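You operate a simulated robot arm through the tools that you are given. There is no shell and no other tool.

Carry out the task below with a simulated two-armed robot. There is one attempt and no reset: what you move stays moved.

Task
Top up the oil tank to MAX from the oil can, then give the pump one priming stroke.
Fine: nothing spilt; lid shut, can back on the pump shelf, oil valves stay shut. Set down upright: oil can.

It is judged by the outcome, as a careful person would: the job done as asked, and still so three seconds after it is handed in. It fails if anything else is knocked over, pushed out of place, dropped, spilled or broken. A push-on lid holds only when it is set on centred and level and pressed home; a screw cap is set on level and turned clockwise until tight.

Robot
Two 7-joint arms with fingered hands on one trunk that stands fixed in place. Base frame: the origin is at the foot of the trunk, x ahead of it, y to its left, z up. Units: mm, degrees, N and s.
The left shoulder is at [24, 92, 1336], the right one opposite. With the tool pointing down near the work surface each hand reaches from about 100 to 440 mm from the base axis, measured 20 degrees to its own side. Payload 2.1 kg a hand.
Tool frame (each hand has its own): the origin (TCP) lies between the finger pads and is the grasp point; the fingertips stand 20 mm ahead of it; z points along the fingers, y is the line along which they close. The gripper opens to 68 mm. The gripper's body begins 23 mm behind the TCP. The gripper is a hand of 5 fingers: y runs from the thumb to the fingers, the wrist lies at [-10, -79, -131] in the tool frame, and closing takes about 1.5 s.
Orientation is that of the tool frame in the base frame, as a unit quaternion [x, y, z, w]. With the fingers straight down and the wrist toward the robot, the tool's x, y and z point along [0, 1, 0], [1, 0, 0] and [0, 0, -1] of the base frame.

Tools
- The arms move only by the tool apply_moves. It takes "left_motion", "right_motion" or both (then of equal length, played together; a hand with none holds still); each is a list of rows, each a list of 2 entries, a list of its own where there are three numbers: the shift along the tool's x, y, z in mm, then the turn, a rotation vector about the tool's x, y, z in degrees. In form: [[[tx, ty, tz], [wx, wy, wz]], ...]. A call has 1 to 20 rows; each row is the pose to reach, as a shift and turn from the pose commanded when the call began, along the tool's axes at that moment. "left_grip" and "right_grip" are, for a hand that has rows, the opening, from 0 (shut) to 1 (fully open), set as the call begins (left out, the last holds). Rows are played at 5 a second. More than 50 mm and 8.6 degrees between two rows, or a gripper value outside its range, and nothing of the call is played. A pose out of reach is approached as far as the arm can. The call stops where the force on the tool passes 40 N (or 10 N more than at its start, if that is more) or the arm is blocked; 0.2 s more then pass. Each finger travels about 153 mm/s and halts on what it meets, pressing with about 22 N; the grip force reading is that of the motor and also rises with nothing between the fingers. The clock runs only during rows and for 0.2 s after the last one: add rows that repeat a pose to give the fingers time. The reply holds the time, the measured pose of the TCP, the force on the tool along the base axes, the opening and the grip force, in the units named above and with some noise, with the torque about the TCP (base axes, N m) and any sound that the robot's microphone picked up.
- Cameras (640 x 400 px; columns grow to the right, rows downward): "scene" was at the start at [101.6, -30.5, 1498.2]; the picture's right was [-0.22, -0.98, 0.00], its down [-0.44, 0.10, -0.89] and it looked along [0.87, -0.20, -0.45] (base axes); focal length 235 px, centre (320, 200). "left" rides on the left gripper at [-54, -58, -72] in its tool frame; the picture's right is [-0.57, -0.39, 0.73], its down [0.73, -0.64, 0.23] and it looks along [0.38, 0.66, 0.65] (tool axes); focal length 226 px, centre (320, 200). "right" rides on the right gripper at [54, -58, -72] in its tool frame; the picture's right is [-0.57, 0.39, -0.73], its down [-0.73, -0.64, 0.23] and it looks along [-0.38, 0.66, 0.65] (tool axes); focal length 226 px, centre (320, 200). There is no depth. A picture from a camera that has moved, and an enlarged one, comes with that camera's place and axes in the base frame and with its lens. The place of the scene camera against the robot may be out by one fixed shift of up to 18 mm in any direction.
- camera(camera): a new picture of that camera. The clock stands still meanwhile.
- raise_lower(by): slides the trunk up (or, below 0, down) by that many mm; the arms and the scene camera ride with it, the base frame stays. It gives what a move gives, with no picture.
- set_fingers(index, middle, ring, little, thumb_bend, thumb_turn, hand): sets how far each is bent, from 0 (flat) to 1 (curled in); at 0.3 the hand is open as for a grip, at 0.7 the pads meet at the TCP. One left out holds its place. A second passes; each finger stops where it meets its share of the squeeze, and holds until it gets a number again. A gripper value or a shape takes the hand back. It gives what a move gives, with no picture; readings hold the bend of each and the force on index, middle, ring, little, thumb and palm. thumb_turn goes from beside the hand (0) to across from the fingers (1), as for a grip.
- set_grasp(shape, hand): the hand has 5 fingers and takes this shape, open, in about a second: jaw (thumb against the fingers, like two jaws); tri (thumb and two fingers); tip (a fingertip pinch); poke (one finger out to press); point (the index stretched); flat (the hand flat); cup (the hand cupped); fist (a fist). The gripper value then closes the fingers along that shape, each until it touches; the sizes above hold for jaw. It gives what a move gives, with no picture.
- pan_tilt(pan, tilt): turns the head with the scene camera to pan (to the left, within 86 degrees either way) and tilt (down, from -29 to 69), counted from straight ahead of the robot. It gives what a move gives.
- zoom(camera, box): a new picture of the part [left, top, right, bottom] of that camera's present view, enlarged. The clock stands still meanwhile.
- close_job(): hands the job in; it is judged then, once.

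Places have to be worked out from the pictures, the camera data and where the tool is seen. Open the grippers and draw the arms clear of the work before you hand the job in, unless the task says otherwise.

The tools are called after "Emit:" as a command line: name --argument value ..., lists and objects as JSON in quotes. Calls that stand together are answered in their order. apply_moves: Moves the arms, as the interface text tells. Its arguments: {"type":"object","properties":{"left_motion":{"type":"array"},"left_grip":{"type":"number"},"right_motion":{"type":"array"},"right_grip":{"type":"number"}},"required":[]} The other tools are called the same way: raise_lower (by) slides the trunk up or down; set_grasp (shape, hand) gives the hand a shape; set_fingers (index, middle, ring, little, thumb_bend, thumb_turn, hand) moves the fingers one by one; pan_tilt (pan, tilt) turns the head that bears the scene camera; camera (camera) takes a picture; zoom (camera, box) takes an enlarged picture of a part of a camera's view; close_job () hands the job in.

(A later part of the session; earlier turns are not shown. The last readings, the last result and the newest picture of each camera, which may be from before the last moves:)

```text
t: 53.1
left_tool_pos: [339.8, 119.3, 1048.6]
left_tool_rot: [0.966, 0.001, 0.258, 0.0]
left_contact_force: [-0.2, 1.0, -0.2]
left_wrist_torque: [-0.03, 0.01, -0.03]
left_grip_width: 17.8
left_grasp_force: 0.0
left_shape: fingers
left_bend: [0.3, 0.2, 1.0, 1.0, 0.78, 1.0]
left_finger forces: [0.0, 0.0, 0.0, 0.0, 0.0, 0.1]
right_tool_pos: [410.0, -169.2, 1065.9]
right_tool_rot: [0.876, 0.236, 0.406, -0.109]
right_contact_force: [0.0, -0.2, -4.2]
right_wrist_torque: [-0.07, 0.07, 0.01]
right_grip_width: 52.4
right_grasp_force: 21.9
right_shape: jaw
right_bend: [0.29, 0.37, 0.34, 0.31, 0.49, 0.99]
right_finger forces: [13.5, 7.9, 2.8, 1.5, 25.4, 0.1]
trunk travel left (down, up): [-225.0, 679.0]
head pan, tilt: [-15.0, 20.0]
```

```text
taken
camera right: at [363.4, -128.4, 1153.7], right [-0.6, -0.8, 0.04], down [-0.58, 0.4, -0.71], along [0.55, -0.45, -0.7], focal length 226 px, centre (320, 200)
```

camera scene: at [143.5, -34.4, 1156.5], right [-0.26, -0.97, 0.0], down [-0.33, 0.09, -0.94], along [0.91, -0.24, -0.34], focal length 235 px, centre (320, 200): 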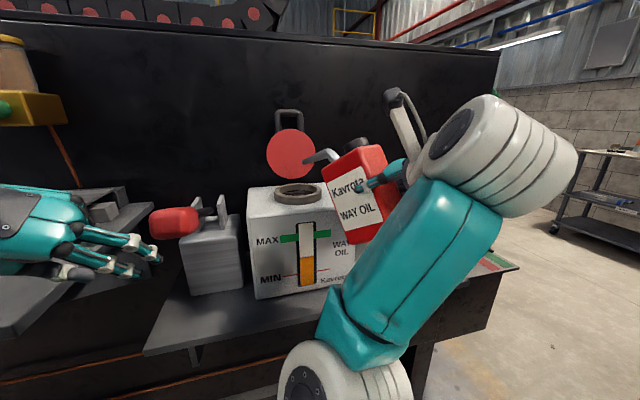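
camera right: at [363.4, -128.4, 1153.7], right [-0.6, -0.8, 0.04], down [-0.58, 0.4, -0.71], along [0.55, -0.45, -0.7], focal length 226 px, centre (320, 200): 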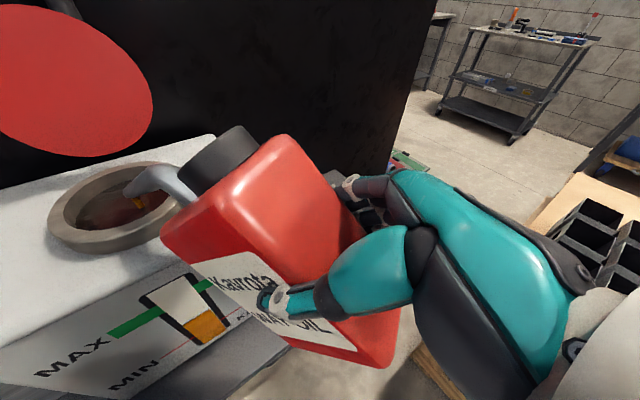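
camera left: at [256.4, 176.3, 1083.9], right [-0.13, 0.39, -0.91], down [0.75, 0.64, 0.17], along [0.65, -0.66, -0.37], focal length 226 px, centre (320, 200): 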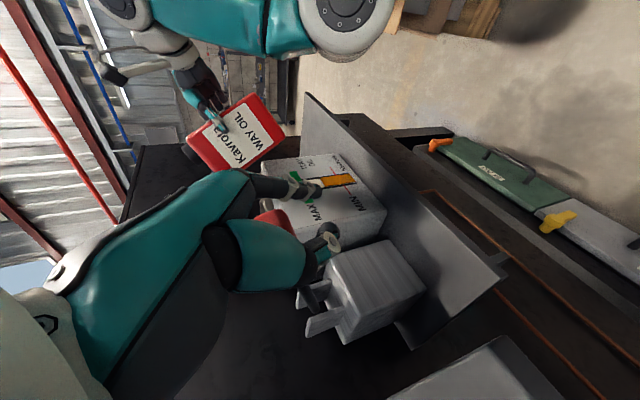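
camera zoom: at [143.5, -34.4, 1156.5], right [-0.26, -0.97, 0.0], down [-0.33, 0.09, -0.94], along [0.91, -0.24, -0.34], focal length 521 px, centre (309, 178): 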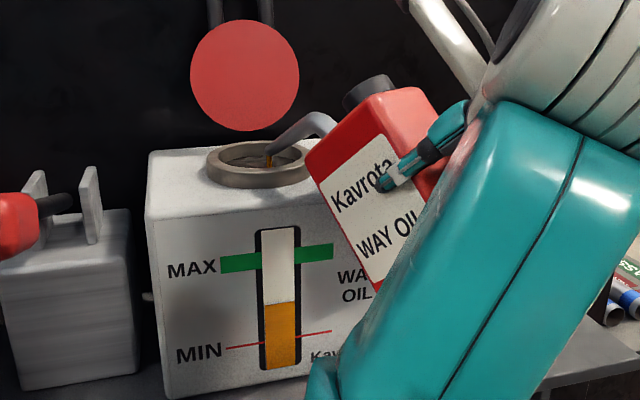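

Oil is flowing in a thin stream inside the neck, and the gauge reads just above its start level. I hold this tilt briefly and re-read the gauge.

Emit:
apply_moves --right_motion '[[[0, 0, 0], [0, 0, 0]], [[0, 0, 0], [0, 0, 0]], [[0, 0, 0], [0, 0, 0]], [[0, 0, 0], [0, 0, 0]]]'

Emit:
zoom --camera "scene" --box '[240, 150, 360, 290]'

Emit:
zoom --camera "right" --box '[30, 130, 250, 350]'

```text
t: 54.1
left_tool_pos: [338.9, 118.9, 1049.1]
left_tool_rot: [0.966, 0.001, 0.257, -0.001]
left_contact_force: [0.8, -0.6, 1.5]
left_wrist_torque: [0.0, -0.03, 0.0]
left_grip_width: 18.0
left_grasp_force: 0.1
left_shape: fingers
left_bend: [0.3, 0.2, 1.0, 1.0, 0.78, 1.0]
left_finger forces: [0.0, 0.0, 0.0, 0.1, 0.0, 0.1]
right_tool_pos: [410.8, -169.4, 1064.9]
right_tool_rot: [0.876, 0.235, 0.408, -0.109]
right_contact_force: [0.4, 0.1, -4.7]
right_wrist_torque: [-0.06, 0.07, -0.01]
right_grip_width: 52.6
right_grasp_force: 21.8
right_shape: jaw
right_bend: [0.29, 0.37, 0.34, 0.31, 0.49, 0.99]
right_finger forces: [13.5, 8.0, 2.8, 1.6, 25.4, 0.1]
trunk travel left (down, up): [-225.0, 679.0]
head pan, tilt: [-15.0, 20.0]
```

```text
2.86 times, centred on (300, 220) of scene
camera zoom: at [143.5, -34.4, 1156.5], right [-0.26, -0.97, 0.0], down [-0.33, 0.09, -0.94], along [0.91, -0.24, -0.34], focal length 670 px, centre (377, 143)
```

zoom: 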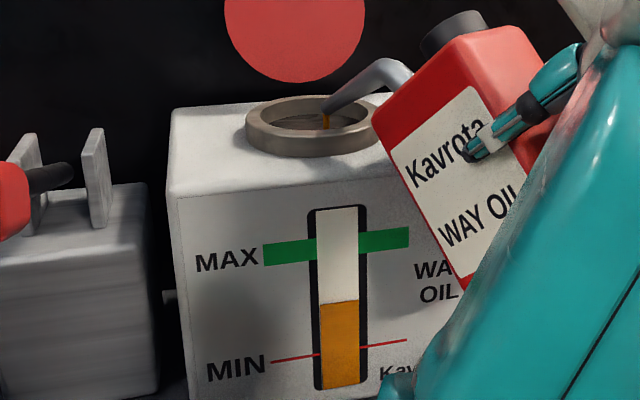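

```text
1.82 times, centred on (140, 240) of right
camera zoom: at [363.4, -128.4, 1153.6], right [-0.6, -0.8, 0.04], down [-0.58, 0.4, -0.71], along [0.55, -0.45, -0.7], focal length 411 px, centre (647, 127)
```

zoom: 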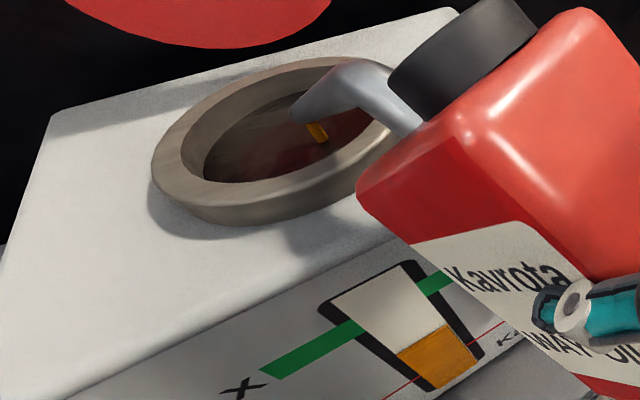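

The gauge went from 0.45 to about 0.48 of the MIN–MAX span in one second, so the flow is slow and fully inside the neck. I tilt to 46°, pivoting about the spout tip, and hold briefly.

Emit:
apply_moves --right_motion '[[[3.4, 0, -1.8], [0, -2, 0]], [[6.9, 0, -3.7], [0, -4, 0]], [[10.3, 0, -5.5], [0, -6, 0]], [[10.3, 0, -5.5], [0, -6, 0]], [[10.3, 0, -5.5], [0, -6, 0]], [[10.3, 0, -5.5], [0, -6, 0]]]'

Emit:
zoom --camera "scene" --box '[240, 150, 360, 290]'

Emit:
zoom --camera "right" --box '[30, 130, 250, 350]'

```text
t: 55.5
left_tool_pos: [339.5, 119.3, 1049.9]
left_tool_rot: [0.966, 0.001, 0.257, 0.0]
left_contact_force: [-0.3, 0.0, 0.2]
left_wrist_torque: [0.01, -0.02, -0.02]
left_grip_width: 18.2
left_grasp_force: 0.1
left_shape: fingers
left_bend: [0.3, 0.2, 1.0, 1.0, 0.78, 1.0]
left_finger forces: [0.0, 0.0, 0.0, 0.0, 0.0, 0.1]
right_tool_pos: [413.2, -168.7, 1076.4]
right_tool_rot: [0.896, 0.24, 0.361, -0.098]
right_contact_force: [-0.2, 0.0, -3.9]
right_wrist_torque: [0.0, 0.05, 0.01]
right_grip_width: 52.3
right_grasp_force: 21.8
right_shape: jaw
right_bend: [0.29, 0.37, 0.34, 0.31, 0.5, 0.99]
right_finger forces: [13.5, 7.8, 2.6, 1.6, 25.3, 0.1]
trunk travel left (down, up): [-225.0, 679.0]
head pan, tilt: [-15.0, 20.0]
```

```text
2.86 times, centred on (300, 220) of scene
camera zoom: at [143.5, -34.4, 1156.5], right [-0.26, -0.97, 0.0], down [-0.33, 0.09, -0.94], along [0.91, -0.24, -0.34], focal length 670 px, centre (377, 143)
```

zoom: 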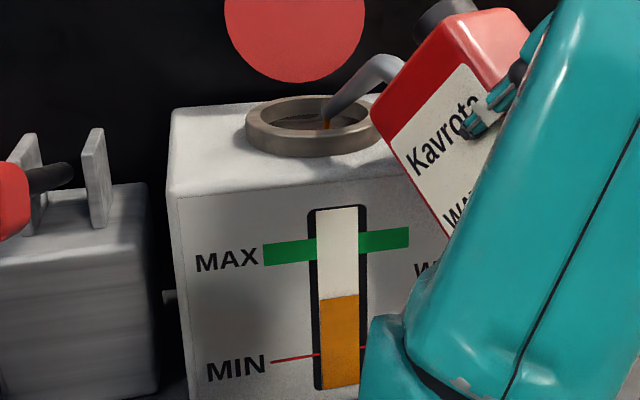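

```text
1.82 times, centred on (140, 240) of right
camera zoom: at [373.8, -122.3, 1166.4], right [-0.59, -0.79, 0.13], down [-0.64, 0.37, -0.67], along [0.49, -0.49, -0.73], focal length 411 px, centre (647, 127)
```

zoom: 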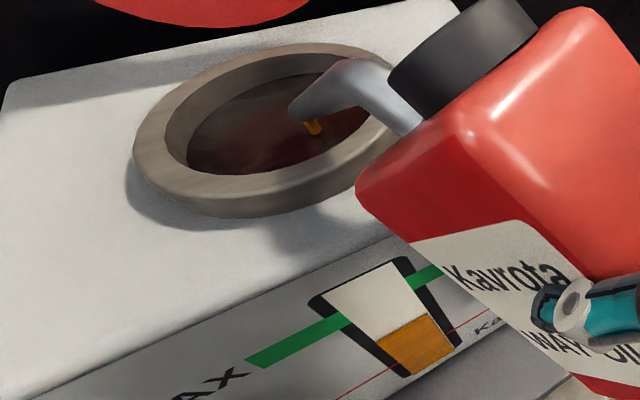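

The level is at about 0.53 and rising faster, and the stream is still inside the opening. I tilt to 50° and hold about a second.

Emit:
apply_moves --right_motion '[[[3.8, 0, -2.2], [0, -2, 0]], [[7.6, 0, -4.4], [0, -4, 0]], [[7.6, 0, -4.4], [0, -4, 0]], [[7.6, 0, -4.4], [0, -4, 0]], [[7.6, 0, -4.4], [0, -4, 0]], [[7.6, 0, -4.4], [0, -4, 0]]]'

Emit:
zoom --camera "scene" --box '[240, 150, 360, 290]'

Emit:
zoom --camera "right" --box '[30, 130, 250, 350]'

```text
t: 56.9
left_tool_pos: [339.2, 119.3, 1050.6]
left_tool_rot: [0.966, 0.001, 0.258, 0.0]
left_contact_force: [0.2, -0.6, 0.2]
left_wrist_torque: [0.0, 0.02, 0.03]
left_grip_width: 18.0
left_grasp_force: 0.1
left_shape: fingers
left_bend: [0.3, 0.2, 1.0, 1.0, 0.78, 1.0]
left_finger forces: [0.0, 0.0, 0.1, 0.0, 0.0, 0.0]
right_tool_pos: [414.2, -167.3, 1085.3]
right_tool_rot: [0.908, 0.245, 0.329, -0.089]
right_contact_force: [-0.5, -0.1, -3.8]
right_wrist_torque: [-0.03, 0.06, -0.03]
right_grip_width: 52.3
right_grasp_force: 22.4
right_shape: jaw
right_bend: [0.29, 0.37, 0.34, 0.32, 0.5, 0.99]
right_finger forces: [13.6, 7.7, 2.6, 1.6, 25.1, 0.0]
trunk travel left (down, up): [-225.0, 679.0]
head pan, tilt: [-15.0, 20.0]
```

```text
2.86 times, centred on (300, 220) of scene
camera zoom: at [143.5, -34.4, 1156.5], right [-0.26, -0.97, 0.0], down [-0.33, 0.09, -0.94], along [0.91, -0.24, -0.34], focal length 670 px, centre (377, 143)
```

zoom: 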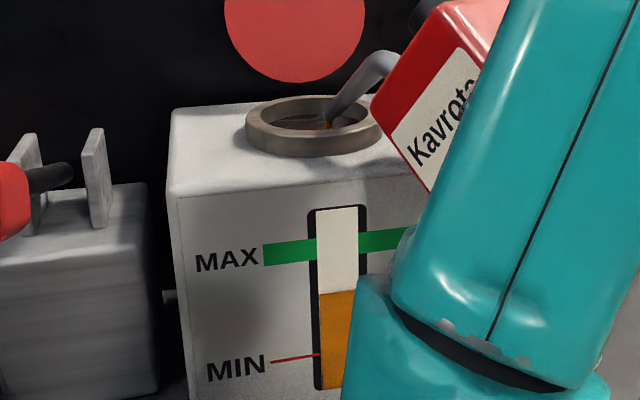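

```text
1.82 times, centred on (140, 240) of right
camera zoom: at [380.7, -118.3, 1174.9], right [-0.58, -0.79, 0.2], down [-0.68, 0.35, -0.65], along [0.44, -0.51, -0.74], focal length 411 px, centre (647, 127)
```

zoom: 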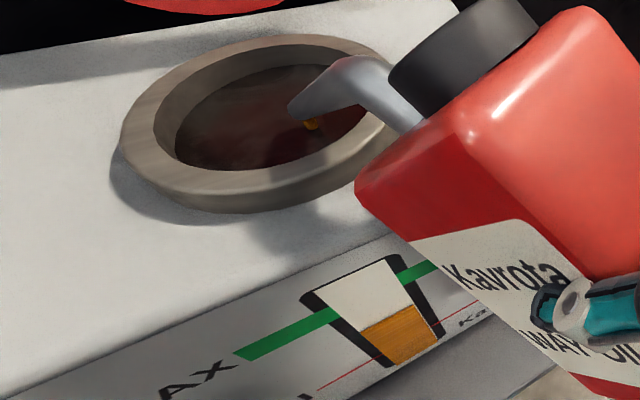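

The level is at about 0.58 with a steady stream. I tilt on to 56° about the spout tip and hold.

Emit:
apply_moves --right_motion '[[[4, 0, -2.2], [0, -2, 0]], [[7.9, 0, -4.4], [0, -4, 0]], [[11.9, 0, -6.6], [0, -6, 0]], [[11.9, 0, -6.6], [0, -6, 0]], [[11.9, 0, -6.6], [0, -6, 0]], [[11.9, 0, -6.6], [0, -6, 0]]]'

Emit:
zoom --camera "scene" --box '[240, 150, 360, 290]'

Emit:
zoom --camera "right" --box '[30, 130, 250, 350]'

```text
t: 58.3
left_tool_pos: [339.2, 119.3, 1050.2]
left_tool_rot: [0.966, 0.001, 0.258, 0.0]
left_contact_force: [0.8, -0.4, 0.4]
left_wrist_torque: [-0.03, 0.0, -0.01]
left_grip_width: 18.4
left_grasp_force: 0.1
left_shape: fingers
left_bend: [0.3, 0.2, 1.0, 1.0, 0.78, 1.0]
left_finger forces: [0.0, 0.0, 0.0, 0.1, 0.0, 0.0]
right_tool_pos: [418.3, -164.0, 1097.9]
right_tool_rot: [0.924, 0.249, 0.282, -0.075]
right_contact_force: [-0.4, 0.1, -4.0]
right_wrist_torque: [-0.03, 0.05, -0.02]
right_grip_width: 52.4
right_grasp_force: 21.7
right_shape: jaw
right_bend: [0.29, 0.37, 0.34, 0.32, 0.5, 0.98]
right_finger forces: [13.5, 7.8, 2.5, 1.5, 25.2, 0.1]
trunk travel left (down, up): [-225.0, 679.0]
head pan, tilt: [-15.0, 20.0]
```

```text
2.86 times, centred on (300, 220) of scene
camera zoom: at [143.5, -34.4, 1156.5], right [-0.26, -0.97, 0.0], down [-0.33, 0.09, -0.94], along [0.91, -0.24, -0.34], focal length 670 px, centre (377, 143)
```

zoom: 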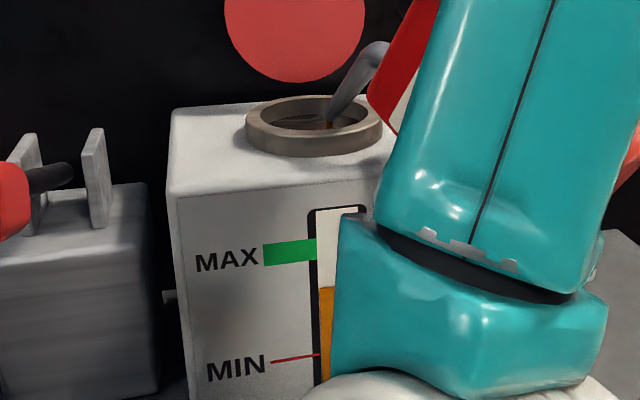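

```text
1.82 times, centred on (140, 240) of right
camera zoom: at [393.1, -110.7, 1188.1], right [-0.56, -0.77, 0.29], down [-0.74, 0.31, -0.6], along [0.37, -0.55, -0.75], focal length 411 px, centre (647, 127)
```

zoom: 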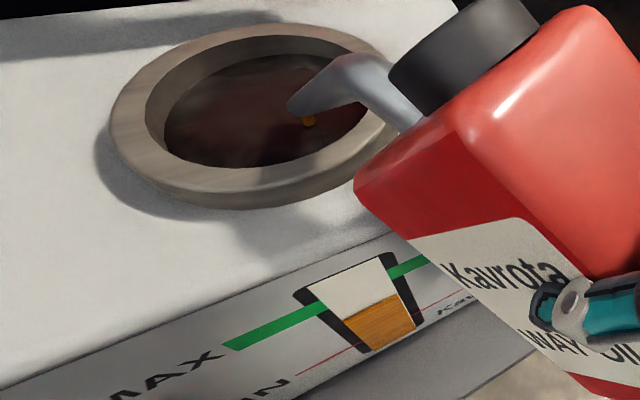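

The level is at about 0.64. I hold this tilt for two seconds and read the gauge through the right camera as well.

Emit:
apply_moves --right_motion '[[[0, 0, 0], [0, 0, 0]], [[0, 0, 0], [0, 0, 0]], [[0, 0, 0], [0, 0, 0]], [[0, 0, 0], [0, 0, 0]], [[0, 0, 0], [0, 0, 0]], [[0, 0, 0], [0, 0, 0]], [[0, 0, 0], [0, 0, 0]], [[0, 0, 0], [0, 0, 0]], [[0, 0, 0], [0, 0, 0]]]'

Emit:
zoom --camera "scene" --box '[240, 150, 360, 290]'

Emit:
zoom --camera "right" --box '[80, 230, 240, 350]'

```text
t: 60.3
left_tool_pos: [339.5, 119.3, 1050.7]
left_tool_rot: [0.966, 0.001, 0.258, 0.0]
left_contact_force: [0.3, -0.6, 0.0]
left_wrist_torque: [0.01, -0.01, -0.01]
left_grip_width: 18.0
left_grasp_force: 0.1
left_shape: fingers
left_bend: [0.3, 0.2, 1.0, 1.0, 0.78, 1.0]
left_finger forces: [0.0, 0.1, 0.0, 0.1, 0.0, 0.1]
right_tool_pos: [418.2, -163.4, 1097.6]
right_tool_rot: [0.923, 0.248, 0.283, -0.076]
right_contact_force: [0.1, -0.2, -4.7]
right_wrist_torque: [-0.04, 0.05, -0.02]
right_grip_width: 52.4
right_grasp_force: 21.9
right_shape: jaw
right_bend: [0.29, 0.37, 0.34, 0.32, 0.5, 0.98]
right_finger forces: [13.5, 7.8, 2.5, 1.4, 25.2, 0.1]
trunk travel left (down, up): [-225.0, 679.0]
head pan, tilt: [-15.0, 20.0]
```

```text
2.86 times, centred on (300, 220) of scene
camera zoom: at [143.5, -34.4, 1156.5], right [-0.26, -0.97, 0.0], down [-0.33, 0.09, -0.94], along [0.91, -0.24, -0.34], focal length 670 px, centre (377, 143)
```

zoom: 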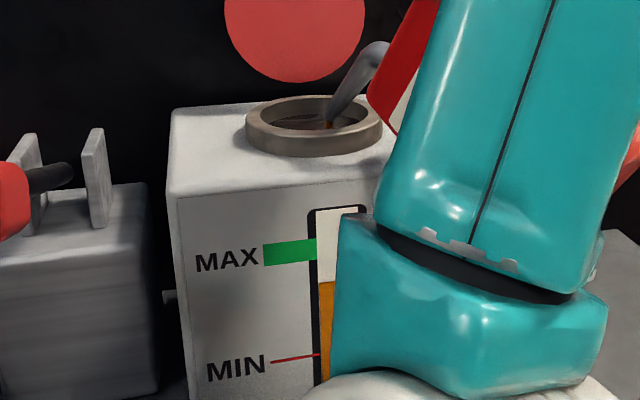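

```text
3.33 times, centred on (160, 290) of right
camera zoom: at [393.1, -110.6, 1188.1], right [-0.56, -0.77, 0.29], down [-0.74, 0.31, -0.6], along [0.37, -0.55, -0.75], focal length 754 px, centre (853, -100)
```

zoom: 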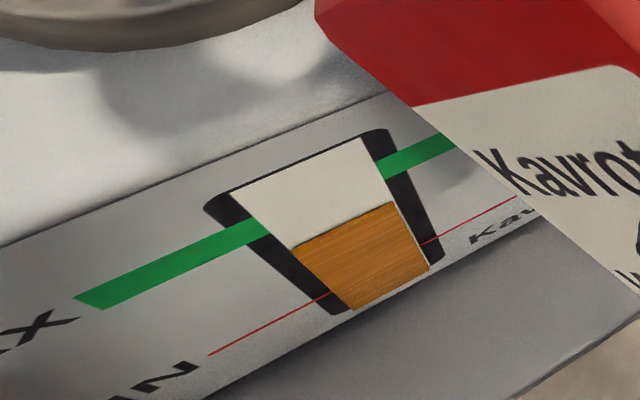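

The level is at about 0.69 and the rate is easing as the can empties. I tilt to 64° and hold about a second.

Emit:
apply_moves --right_motion '[[[4.1, 0, -2.2], [0, -2, 0]], [[8.2, 0, -4.4], [0, -4, 0]], [[12.3, 0, -6.5], [0, -6, 0]], [[16.4, 0, -8.7], [0, -8, 0]], [[16.4, 0, -8.7], [0, -8, 0]], [[16.4, 0, -8.7], [0, -8, 0]], [[16.4, 0, -8.7], [0, -8, 0]]]'

Emit:
zoom --camera "scene" --box '[240, 150, 360, 290]'

Emit:
zoom --camera "right" --box '[80, 130, 280, 330]'

```text
t: 61.9
left_tool_pos: [339.8, 119.0, 1050.2]
left_tool_rot: [0.966, 0.0, 0.258, 0.0]
left_contact_force: [0.2, -0.3, -0.2]
left_wrist_torque: [0.03, -0.03, -0.04]
left_grip_width: 18.3
left_grasp_force: 0.1
left_shape: fingers
left_bend: [0.3, 0.2, 1.0, 1.0, 0.78, 1.0]
left_finger forces: [0.1, 0.1, 0.1, 0.1, 0.0, 0.1]
right_tool_pos: [427.6, -160.2, 1113.4]
right_tool_rot: [0.941, 0.253, 0.217, -0.058]
right_contact_force: [1.1, -0.8, -4.9]
right_wrist_torque: [-0.01, 0.04, -0.03]
right_grip_width: 52.4
right_grasp_force: 21.9
right_shape: jaw
right_bend: [0.29, 0.37, 0.34, 0.32, 0.5, 0.98]
right_finger forces: [13.7, 7.9, 2.5, 1.5, 25.2, 0.0]
trunk travel left (down, up): [-225.0, 679.0]
head pan, tilt: [-15.0, 20.0]
```

```text
2.86 times, centred on (300, 220) of scene
camera zoom: at [143.5, -34.4, 1156.5], right [-0.26, -0.97, 0.0], down [-0.33, 0.09, -0.94], along [0.91, -0.24, -0.34], focal length 670 px, centre (377, 143)
```

zoom: 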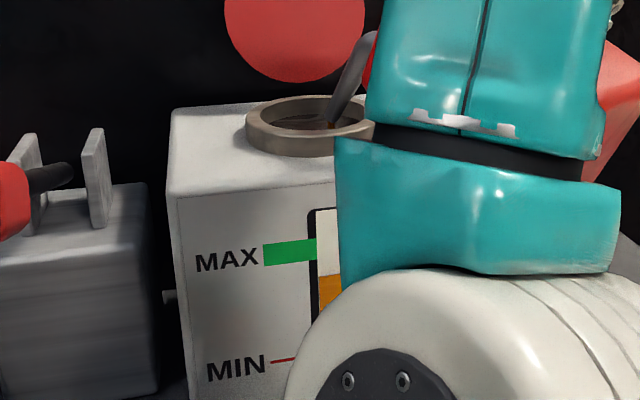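

```text
2.00 times, centred on (180, 230) of right
camera zoom: at [411.8, -100.3, 1202.6], right [-0.52, -0.75, 0.41], down [-0.81, 0.27, -0.53], along [0.28, -0.6, -0.75], focal length 452 px, centre (600, 140)
```

zoom: 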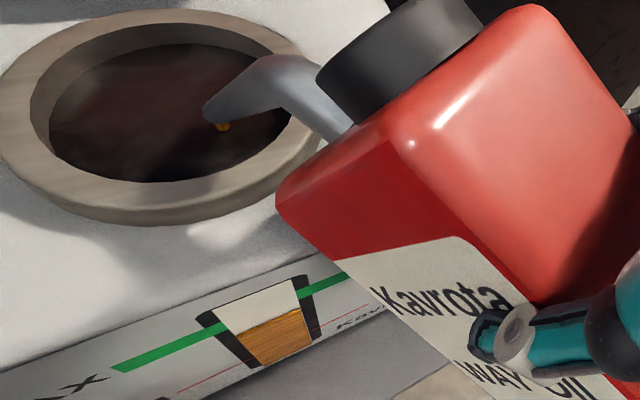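

The level is at about 0.74. The elbow is starting to block the scene view, so I curl the left hand to give its camera a clear view of the gauge while the pour continues.

Emit:
set_grasp --shape "fist" --hand "left"

Emit:
zoom --camera "left" --box '[250, 130, 410, 250]'

Emit:
zoom --camera "scene" --box '[240, 150, 360, 290]'

```text
t: 62.8
left_tool_pos: [339.0, 119.1, 1048.5]
left_tool_rot: [0.966, 0.002, 0.259, 0.0]
left_contact_force: [-1.1, -0.3, -0.7]
left_wrist_torque: [-0.03, 0.01, -0.01]
left_grip_width: 0.1
left_grasp_force: 0.1
left_shape: fist
left_bend: [1.0, 1.0, 1.0, 1.0, 0.87, 0.85]
left_finger forces: [0.0, 0.1, 0.0, 0.0, 0.1, 0.0]
right_tool_pos: [426.0, -159.1, 1113.3]
right_tool_rot: [0.941, 0.253, 0.216, -0.058]
right_contact_force: [0.1, 0.5, -4.7]
right_wrist_torque: [0.04, 0.04, 0.01]
right_grip_width: 52.2
right_grasp_force: 21.8
right_shape: jaw
right_bend: [0.29, 0.37, 0.34, 0.32, 0.5, 0.98]
right_finger forces: [13.5, 7.9, 2.6, 1.4, 25.2, 0.1]
trunk travel left (down, up): [-225.0, 679.0]
head pan, tilt: [-15.0, 20.0]
```

```text
3.33 times, centred on (330, 190) of left
camera zoom: at [256.4, 176.3, 1083.9], right [-0.13, 0.39, -0.91], down [0.75, 0.64, 0.17], along [0.65, -0.66, -0.37], focal length 754 px, centre (287, 233)
```

zoom: 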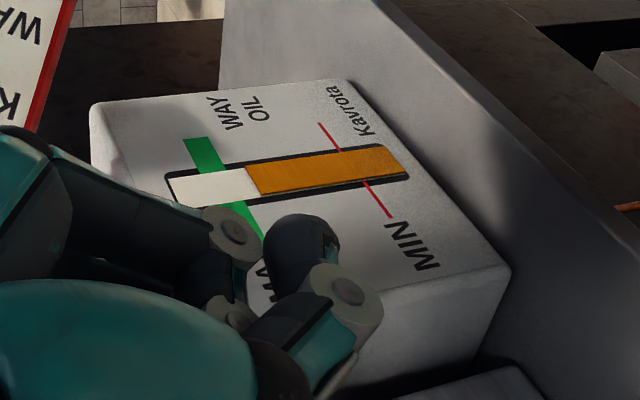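

```text
2.86 times, centred on (300, 220) of scene
camera zoom: at [143.5, -34.4, 1156.5], right [-0.26, -0.97, 0.0], down [-0.33, 0.09, -0.94], along [0.91, -0.24, -0.34], focal length 670 px, centre (377, 143)
```

zoom: 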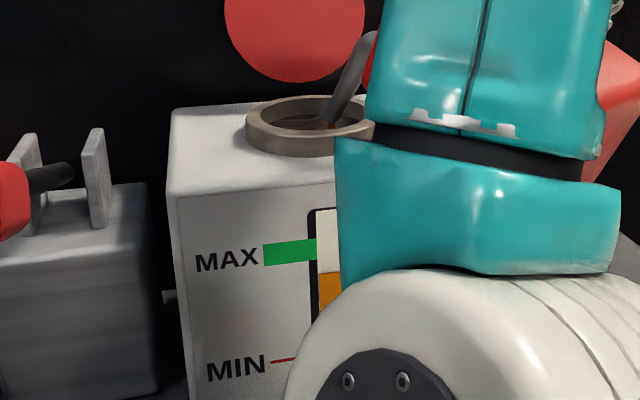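

The left camera now shows the gauge clearly: the level is about 0.78, with the green MAX band spanning roughly 0.90–1.10. I keep pouring and check again.

Emit:
apply_moves --right_motion '[[[0, 0, 0], [0, 0, 0]], [[0, 0, 0], [0, 0, 0]], [[0, 0, 0], [0, 0, 0]], [[0, 0, 0], [0, 0, 0]], [[0, 0, 0], [0, 0, 0]], [[0, 0, 0], [0, 0, 0]], [[0, 0, 0], [0, 0, 0]], [[0, 0, 0], [0, 0, 0]], [[0, 0, 0], [0, 0, 0]]]'

Emit:
zoom --camera "left" --box '[270, 140, 370, 215]'

Emit:
zoom --camera "right" --box '[60, 110, 260, 270]'

```text
t: 64.8
left_tool_pos: [339.0, 118.8, 1049.9]
left_tool_rot: [0.966, 0.001, 0.258, -0.001]
left_contact_force: [-0.1, -0.7, 0.7]
left_wrist_torque: [0.02, -0.03, 0.03]
left_grip_width: 0.0
left_grasp_force: 0.1
left_shape: fist
left_bend: [1.0, 1.0, 1.0, 1.0, 0.87, 0.85]
left_finger forces: [0.0, 0.0, 0.0, 0.1, 0.0, 0.0]
right_tool_pos: [424.9, -159.8, 1114.1]
right_tool_rot: [0.941, 0.253, 0.217, -0.058]
right_contact_force: [0.7, -0.2, -4.2]
right_wrist_torque: [-0.06, 0.06, 0.0]
right_grip_width: 52.5
right_grasp_force: 22.0
right_shape: jaw
right_bend: [0.29, 0.37, 0.34, 0.32, 0.5, 0.98]
right_finger forces: [13.5, 7.8, 2.5, 1.5, 25.1, 0.0]
trunk travel left (down, up): [-225.0, 679.0]
head pan, tilt: [-15.0, 20.0]
```

```text
5.33 times, centred on (320, 178) of left
camera zoom: at [256.4, 176.3, 1083.9], right [-0.13, 0.39, -0.91], down [0.75, 0.64, 0.17], along [0.65, -0.66, -0.37], focal length 1206 px, centre (320, 320)
```

zoom: 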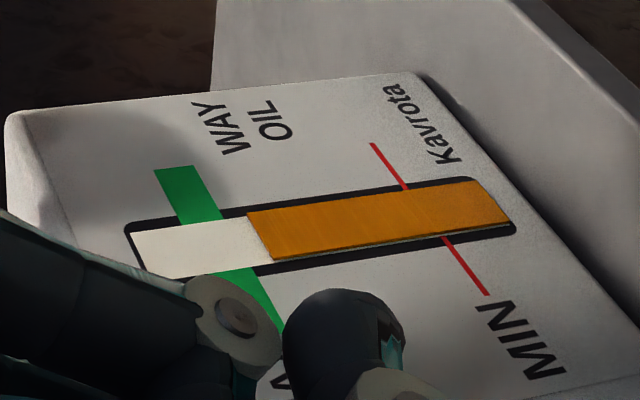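

```text
2.50 times, centred on (160, 190) of right
camera zoom: at [411.8, -100.3, 1202.6], right [-0.52, -0.75, 0.41], down [-0.81, 0.27, -0.53], along [0.28, -0.6, -0.75], focal length 565 px, centre (720, 225)
```

zoom: 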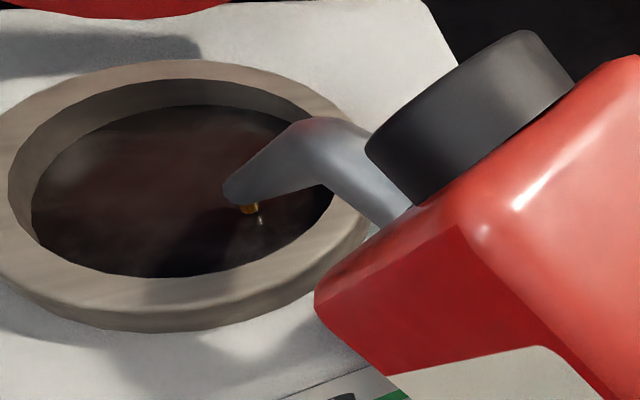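

The level is about 0.79, but the flow has slowed at this tilt and the wrist is close to its reach limit. I tilt back to 50° to stop the flow, then raise the trunk for more reach.

Emit:
apply_moves --right_motion '[[[-6.2, 0, 5], [0, 3.5, 0]], [[-12.4, 0, 10.1], [0, 7, 0]], [[-18.7, 0, 15.1], [0, 10.5, 0]], [[-24.9, 0, 20.2], [0, 14, 0]], [[-24.9, 0, 20.2], [0, 14, 0]], [[-24.9, 0, 20.2], [0, 14, 0]]]'

Emit:
zoom --camera "right" --box '[30, 130, 250, 350]'

Emit:
zoom --camera "left" --box '[270, 140, 370, 215]'

Emit:
zoom --camera "scene" --box '[240, 150, 360, 290]'

```text
t: 66.2
left_tool_pos: [339.1, 118.5, 1050.6]
left_tool_rot: [0.966, 0.0, 0.258, -0.001]
left_contact_force: [-0.3, 0.3, 0.0]
left_wrist_torque: [0.0, 0.01, -0.06]
left_grip_width: 0.0
left_grasp_force: 0.0
left_shape: fist
left_bend: [1.0, 1.0, 1.0, 1.0, 0.87, 0.85]
left_finger forces: [0.1, 0.0, 0.0, 0.2, 0.0, 0.0]
right_tool_pos: [414.1, -167.8, 1084.1]
right_tool_rot: [0.908, 0.243, 0.33, -0.088]
right_contact_force: [-1.1, 0.6, -4.1]
right_wrist_torque: [-0.01, 0.05, 0.06]
right_grip_width: 52.7
right_grasp_force: 21.9
right_shape: jaw
right_bend: [0.29, 0.37, 0.34, 0.32, 0.5, 0.98]
right_finger forces: [13.5, 7.8, 2.5, 1.6, 25.2, 0.0]
trunk travel left (down, up): [-225.0, 679.0]
head pan, tilt: [-15.0, 20.0]
```

```text
1.82 times, centred on (140, 240) of right
camera zoom: at [381.2, -118.7, 1175.2], right [-0.59, -0.79, 0.2], down [-0.68, 0.35, -0.65], along [0.44, -0.51, -0.74], focal length 411 px, centre (647, 127)
```

zoom: 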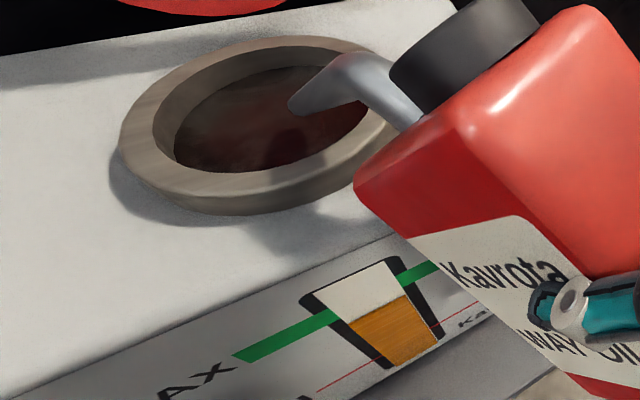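

```text
5.33 times, centred on (320, 178) of left
camera zoom: at [256.3, 176.3, 1083.9], right [-0.13, 0.39, -0.91], down [0.75, 0.64, 0.17], along [0.65, -0.66, -0.37], focal length 1206 px, centre (320, 320)
```

zoom: 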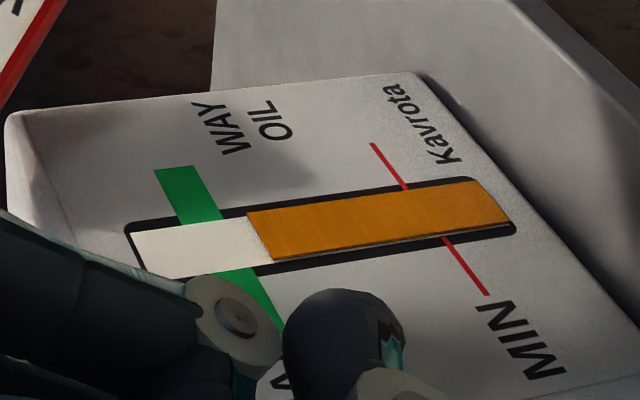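

```text
2.86 times, centred on (300, 220) of scene
camera zoom: at [143.5, -34.4, 1156.5], right [-0.26, -0.97, 0.0], down [-0.33, 0.09, -0.94], along [0.91, -0.24, -0.34], focal length 670 px, centre (377, 143)
```

zoom: 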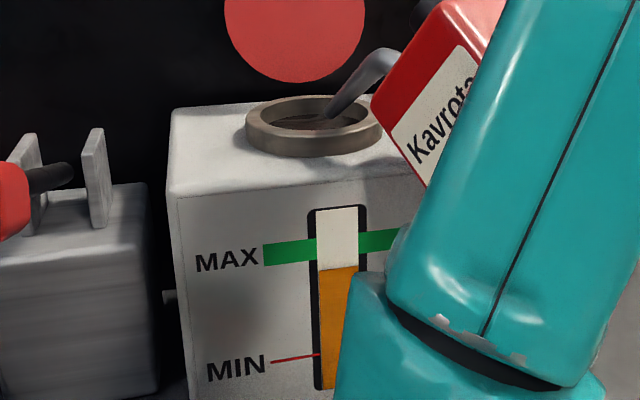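

The flow has stopped and the level holds at 0.80. I raise the trunk 120 mm; the spout simply rises above the neck with it.

Emit:
raise_lower --by 120

Emit:
camera --camera "scene"

Emit:
camera --camera "left"

```text
t: 67.7
left_tool_pos: [339.5, 117.9, 1169.6]
left_tool_rot: [0.966, 0.001, 0.258, 0.0]
left_contact_force: [-0.1, -0.4, -0.1]
left_wrist_torque: [0.01, -0.01, 0.0]
left_grip_width: 0.0
left_grasp_force: 0.2
left_shape: fist
left_bend: [1.0, 1.0, 1.0, 1.0, 0.87, 0.85]
left_finger forces: [0.0, 0.0, 0.0, 0.1, 0.0, 0.0]
right_tool_pos: [414.6, -166.4, 1204.5]
right_tool_rot: [0.908, 0.245, 0.33, -0.088]
right_contact_force: [0.8, -0.4, -4.7]
right_wrist_torque: [-0.01, 0.07, 0.01]
right_grip_width: 52.3
right_grasp_force: 22.3
right_shape: jaw
right_bend: [0.29, 0.37, 0.34, 0.32, 0.5, 0.98]
right_finger forces: [13.4, 7.8, 2.4, 1.6, 25.2, 0.0]
trunk travel left (down, up): [-345.0, 559.0]
head pan, tilt: [-15.0, 20.0]
```

```text
taken
camera scene: at [123.5, -34.4, 1277.7], right [-0.26, -0.97, 0.0], down [-0.33, 0.09, -0.94], along [0.91, -0.24, -0.34], focal length 235 px, centre (320, 200)
```

scene: 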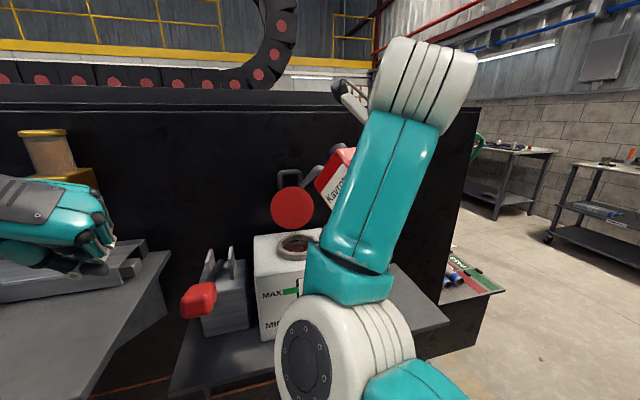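

```text
taken
camera left: at [256.6, 176.2, 1203.7], right [-0.13, 0.39, -0.91], down [0.75, 0.64, 0.17], along [0.65, -0.66, -0.37], focal length 226 px, centre (320, 200)
```

left: 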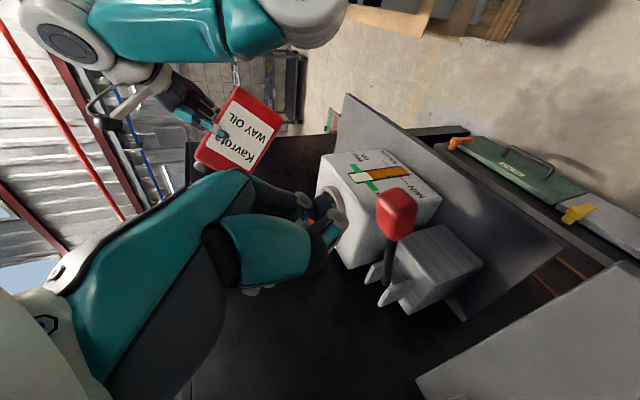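

Both hands rode up with the trunk. I lower the right arm 118 mm so the spout tip is again just above the neck, then verify before tilting further.

Emit:
apply_moves --right_motion '[[[-15.2, 0, 18.1], [0, 0, 0]], [[-30.3, 0, 36.2], [0, 0, 0]], [[-45.5, 0, 54.2], [0, 0, 0]], [[-60.7, 0, 72.3], [0, 0, 0]], [[-75.8, 0, 90.4], [0, 0, 0]], [[-75.8, 0, 90.4], [0, 0, 0]]]'

Emit:
camera --camera "scene"

Emit:
zoom --camera "right" --box '[30, 130, 250, 350]'

Emit:
zoom --camera "left" --box '[300, 130, 440, 235]'

```text
t: 69.1
left_tool_pos: [338.8, 119.1, 1169.7]
left_tool_rot: [0.966, 0.001, 0.258, 0.0]
left_contact_force: [-0.4, -0.2, -0.1]
left_wrist_torque: [0.01, 0.01, 0.03]
left_grip_width: 0.1
left_grasp_force: 0.1
left_shape: fist
left_bend: [1.0, 1.0, 1.0, 1.0, 0.87, 0.85]
left_finger forces: [0.1, 0.1, 0.0, 0.0, 0.0, 0.0]
right_tool_pos: [414.2, -166.9, 1087.7]
right_tool_rot: [0.908, 0.244, 0.329, -0.088]
right_contact_force: [0.7, 0.2, -4.4]
right_wrist_torque: [-0.05, 0.04, -0.03]
right_grip_width: 52.3
right_grasp_force: 22.7
right_shape: jaw
right_bend: [0.29, 0.37, 0.34, 0.32, 0.5, 0.98]
right_finger forces: [13.3, 7.8, 2.4, 1.6, 25.0, 0.0]
trunk travel left (down, up): [-345.0, 559.0]
head pan, tilt: [-15.0, 20.0]
```

```text
taken
camera scene: at [123.4, -34.4, 1277.8], right [-0.26, -0.97, 0.0], down [-0.33, 0.09, -0.94], along [0.91, -0.24, -0.34], focal length 235 px, centre (320, 200)
```

scene: 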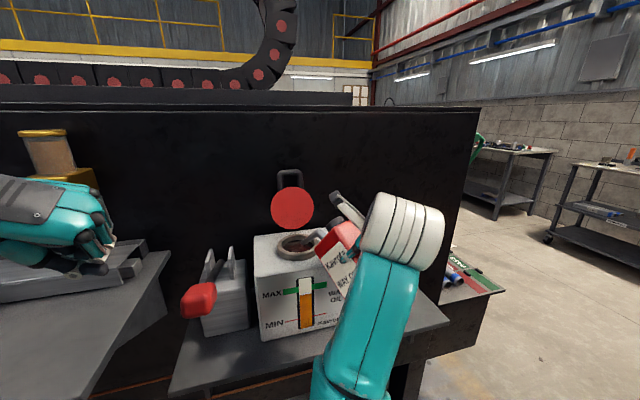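

```text
1.82 times, centred on (140, 240) of right
camera zoom: at [380.5, -117.4, 1177.8], right [-0.59, -0.79, 0.2], down [-0.68, 0.35, -0.65], along [0.44, -0.51, -0.74], focal length 411 px, centre (647, 127)
```

zoom: 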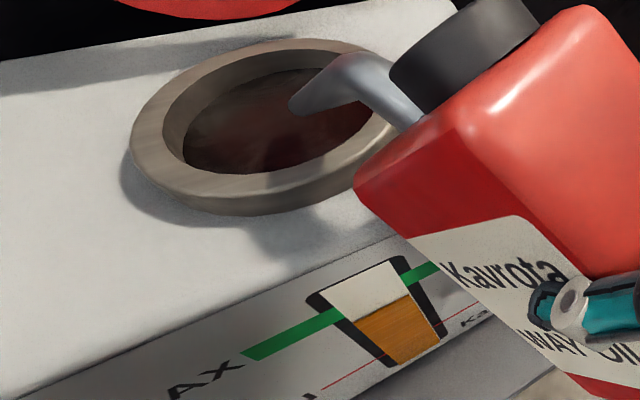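

```text
3.81 times, centred on (370, 182) of left
camera zoom: at [256.4, 176.2, 1203.9], right [-0.13, 0.39, -0.91], down [0.75, 0.64, 0.17], along [0.65, -0.66, -0.37], focal length 861 px, centre (130, 267)
```

zoom: 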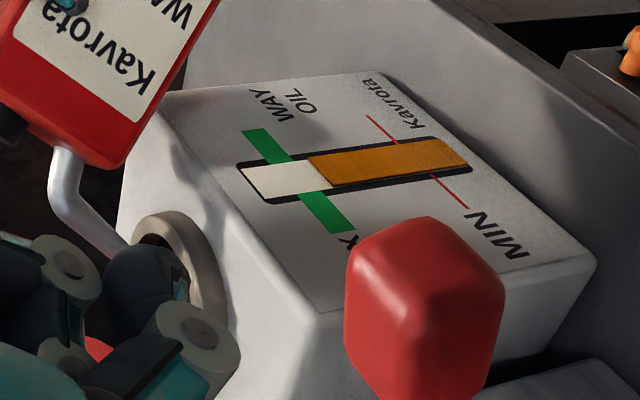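

Both the left and scene cameras read the gauge well now (0.80) and the spout is still over the opening. I tilt through to 72°, pivoting about the spout tip.

Emit:
apply_moves --right_motion '[[[6.9, -0.2, -2.7], [0, -3.5, 0]], [[13.8, -0.4, -5.3], [0, -7, 0]], [[22, -0.8, -8], [0, -10.5, 0]], [[30.4, -1.2, -10.5], [0, -14, 0]], [[35.2, -1.2, -11.6], [0, -16, 0]], [[39.9, -1.3, -12.6], [0, -18, 0]], [[45, -1.7, -13.5], [0, -20, 0]], [[50, -2, -14.3], [0, -22, 0]]]'

Emit:
zoom --camera "scene" --box '[240, 180, 400, 340]'

Emit:
zoom --camera "right" --box '[50, 80, 270, 280]'

Emit:
zoom --camera "left" --box '[300, 130, 440, 235]'

```text
t: 70.9
left_tool_pos: [339.2, 118.5, 1169.7]
left_tool_rot: [0.966, 0.001, 0.258, 0.0]
left_contact_force: [-0.3, 0.2, -0.6]
left_wrist_torque: [0.0, 0.04, 0.04]
left_grip_width: 0.0
left_grasp_force: 0.0
left_shape: fist
left_bend: [1.0, 1.0, 1.0, 1.0, 0.87, 0.85]
left_finger forces: [0.0, 0.1, 0.0, 0.1, 0.0, 0.0]
right_tool_pos: [438.0, -150.8, 1129.3]
right_tool_rot: [0.954, 0.257, 0.151, -0.04]
right_contact_force: [0.2, 0.4, -4.6]
right_wrist_torque: [0.0, 0.03, -0.02]
right_grip_width: 52.3
right_grasp_force: 22.0
right_shape: jaw
right_bend: [0.29, 0.37, 0.34, 0.33, 0.5, 0.98]
right_finger forces: [13.3, 7.7, 2.4, 1.4, 24.9, 0.0]
trunk travel left (down, up): [-345.0, 559.0]
head pan, tilt: [-15.0, 20.0]
```

```text
2.50 times, centred on (320, 260) of scene
camera zoom: at [123.4, -34.4, 1277.8], right [-0.26, -0.97, 0.0], down [-0.33, 0.09, -0.94], along [0.91, -0.24, -0.34], focal length 587 px, centre (320, 50)
```

zoom: 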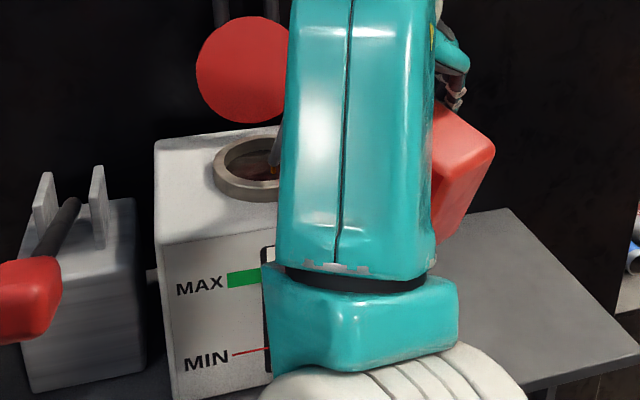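

```text
2.00 times, centred on (160, 180) of right
camera zoom: at [434.0, -84.0, 1215.0], right [-0.47, -0.72, 0.52], down [-0.86, 0.24, -0.44], along [0.19, -0.65, -0.73], focal length 452 px, centre (640, 240)
```

zoom: 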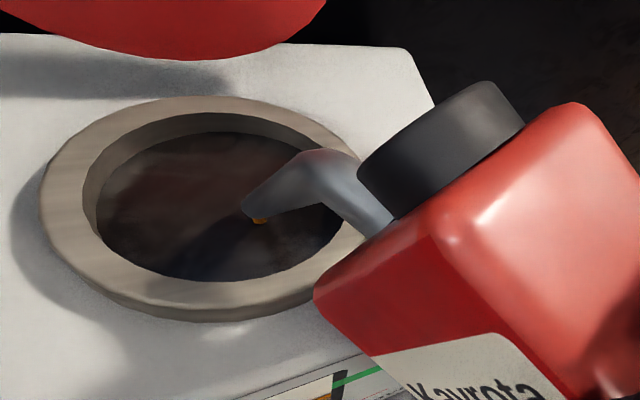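

```text
3.81 times, centred on (370, 182) of left
camera zoom: at [256.4, 176.3, 1203.9], right [-0.13, 0.39, -0.91], down [0.75, 0.64, 0.17], along [0.65, -0.66, -0.37], focal length 861 px, centre (130, 267)
```

zoom: 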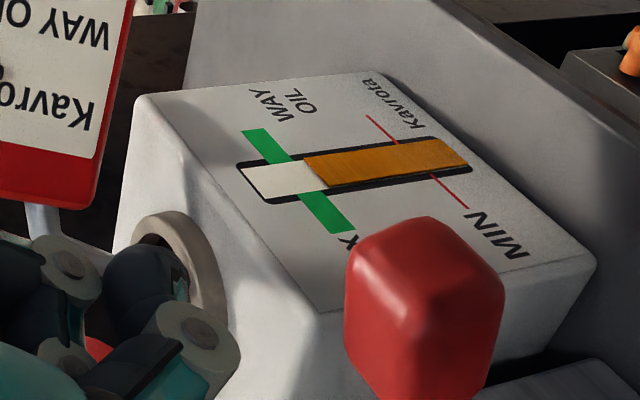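

The flow has resumed in the centre of the neck, and the level is about at the lower edge of the green band (0.84). I hold two seconds and look again.

Emit:
apply_moves --right_motion '[[[0, 0, 0], [0, 0, 0]], [[0, 0, 0], [0, 0, 0]], [[0, 0, 0], [0, 0, 0]], [[0, 0, 0], [0, 0, 0]], [[0, 0, 0], [0, 0, 0]], [[0, 0, 0], [0, 0, 0]], [[0, 0, 0], [0, 0, 0]], [[0, 0, 0], [0, 0, 0]], [[0, 0, 0], [0, 0, 0]]]'

Emit:
zoom --camera "left" --box '[340, 140, 420, 200]'

Emit:
zoom --camera "right" --box '[50, 80, 270, 280]'

```text
t: 72.9
left_tool_pos: [339.3, 118.4, 1168.8]
left_tool_rot: [0.966, 0.001, 0.258, 0.0]
left_contact_force: [0.4, 1.0, 0.1]
left_wrist_torque: [0.03, 0.01, 0.01]
left_grip_width: 0.0
left_grasp_force: 0.0
left_shape: fist
left_bend: [1.0, 1.0, 1.0, 1.0, 0.87, 0.85]
left_finger forces: [0.1, 0.0, 0.1, 0.0, 0.0, 0.1]
right_tool_pos: [438.2, -150.7, 1127.9]
right_tool_rot: [0.954, 0.257, 0.149, -0.04]
right_contact_force: [-0.3, 0.3, -4.4]
right_wrist_torque: [0.02, -0.03, 0.0]
right_grip_width: 52.4
right_grasp_force: 22.5
right_shape: jaw
right_bend: [0.29, 0.37, 0.34, 0.33, 0.5, 0.98]
right_finger forces: [13.3, 7.7, 2.4, 1.6, 24.9, 0.0]
trunk travel left (down, up): [-345.0, 559.0]
head pan, tilt: [-15.0, 20.0]
```

```text
6.67 times, centred on (380, 170) of left
camera zoom: at [256.4, 176.3, 1203.9], right [-0.13, 0.39, -0.91], down [0.75, 0.64, 0.17], along [0.65, -0.66, -0.37], focal length 1507 px, centre (-80, 400)
```

zoom: 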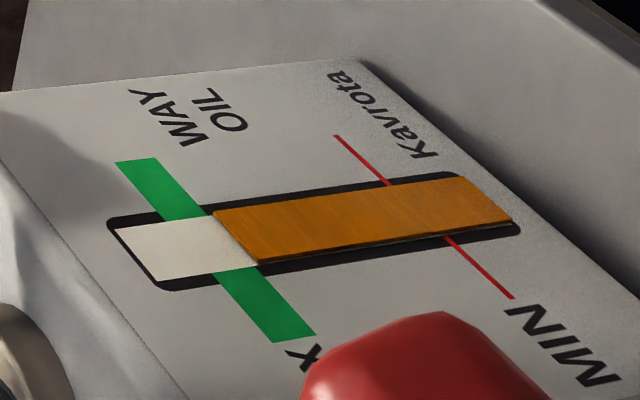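

```text
2.00 times, centred on (160, 180) of right
camera zoom: at [433.9, -84.0, 1214.9], right [-0.47, -0.72, 0.52], down [-0.86, 0.24, -0.44], along [0.19, -0.65, -0.73], focal length 452 px, centre (640, 240)
```

zoom: 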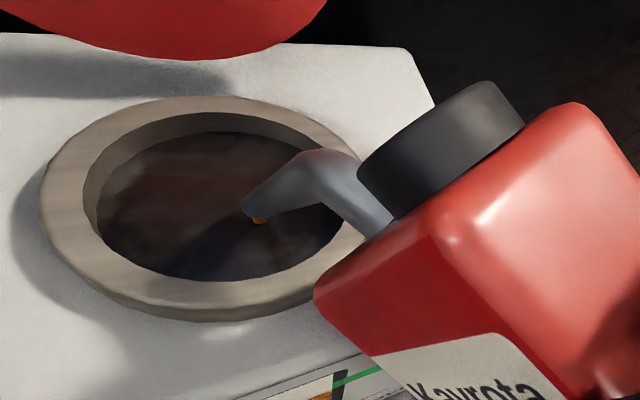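

The level is at about 0.87 of the span, just under the green band's lower edge (0.90). I tilt to 80° and hold briefly.

Emit:
apply_moves --right_motion '[[[4.1, 0, -2.3], [0, -2, 0]], [[8.2, 0, -4.5], [0, -4, 0]], [[12.4, 0, -6.6], [0, -6, 0]], [[16.5, 0, -8.7], [0, -8, 0]], [[16.5, 0, -8.7], [0, -8, 0]], [[16.5, 0, -8.7], [0, -8, 0]], [[16.5, 0, -8.7], [0, -8, 0]]]'

Emit:
zoom --camera "left" --box '[340, 140, 420, 200]'

Emit:
zoom --camera "right" --box '[50, 80, 270, 280]'

```text
t: 74.5
left_tool_pos: [339.3, 118.7, 1170.9]
left_tool_rot: [0.966, 0.001, 0.257, 0.0]
left_contact_force: [0.6, 1.2, 0.3]
left_wrist_torque: [-0.01, 0.03, 0.01]
left_grip_width: 0.2
left_grasp_force: 0.1
left_shape: fist
left_bend: [1.0, 1.0, 1.0, 1.0, 0.87, 0.85]
left_finger forces: [0.0, 0.0, 0.0, 0.0, 0.0, 0.0]
right_tool_pos: [450.4, -142.8, 1142.2]
right_tool_rot: [0.962, 0.259, 0.083, -0.023]
right_contact_force: [0.0, -0.3, -4.2]
right_wrist_torque: [-0.04, 0.03, -0.03]
right_grip_width: 52.3
right_grasp_force: 21.9
right_shape: jaw
right_bend: [0.29, 0.38, 0.35, 0.33, 0.5, 0.97]
right_finger forces: [13.5, 7.8, 2.4, 1.5, 24.9, 0.0]
trunk travel left (down, up): [-345.0, 559.0]
head pan, tilt: [-15.0, 20.0]
```

```text
6.67 times, centred on (380, 170) of left
camera zoom: at [256.4, 176.3, 1203.9], right [-0.13, 0.39, -0.91], down [0.75, 0.64, 0.17], along [0.65, -0.66, -0.37], focal length 1507 px, centre (-80, 400)
```

zoom: 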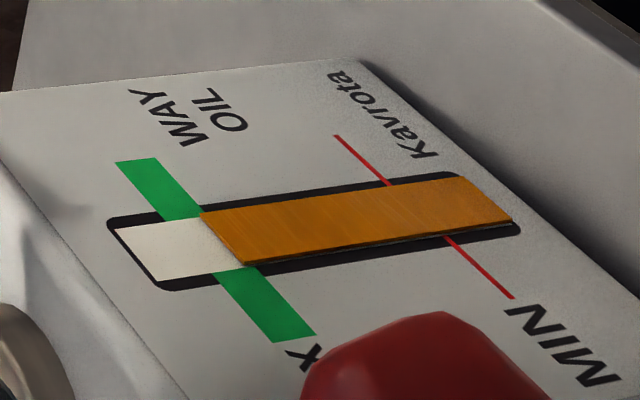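

```text
2.00 times, centred on (160, 180) of right
camera zoom: at [455.9, -71.6, 1223.0], right [-0.4, -0.68, 0.62], down [-0.91, 0.21, -0.35], along [0.11, -0.7, -0.7], focal length 452 px, centre (640, 240)
```

zoom: 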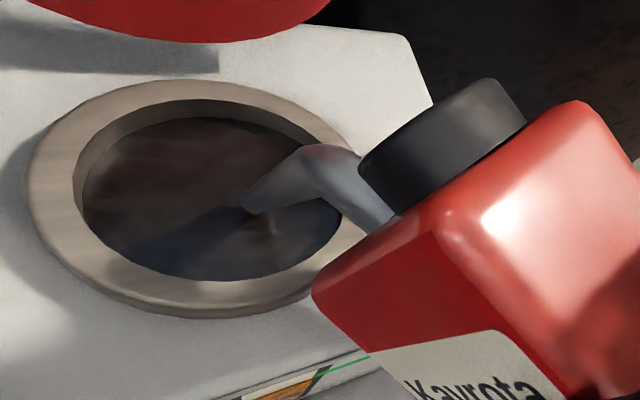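

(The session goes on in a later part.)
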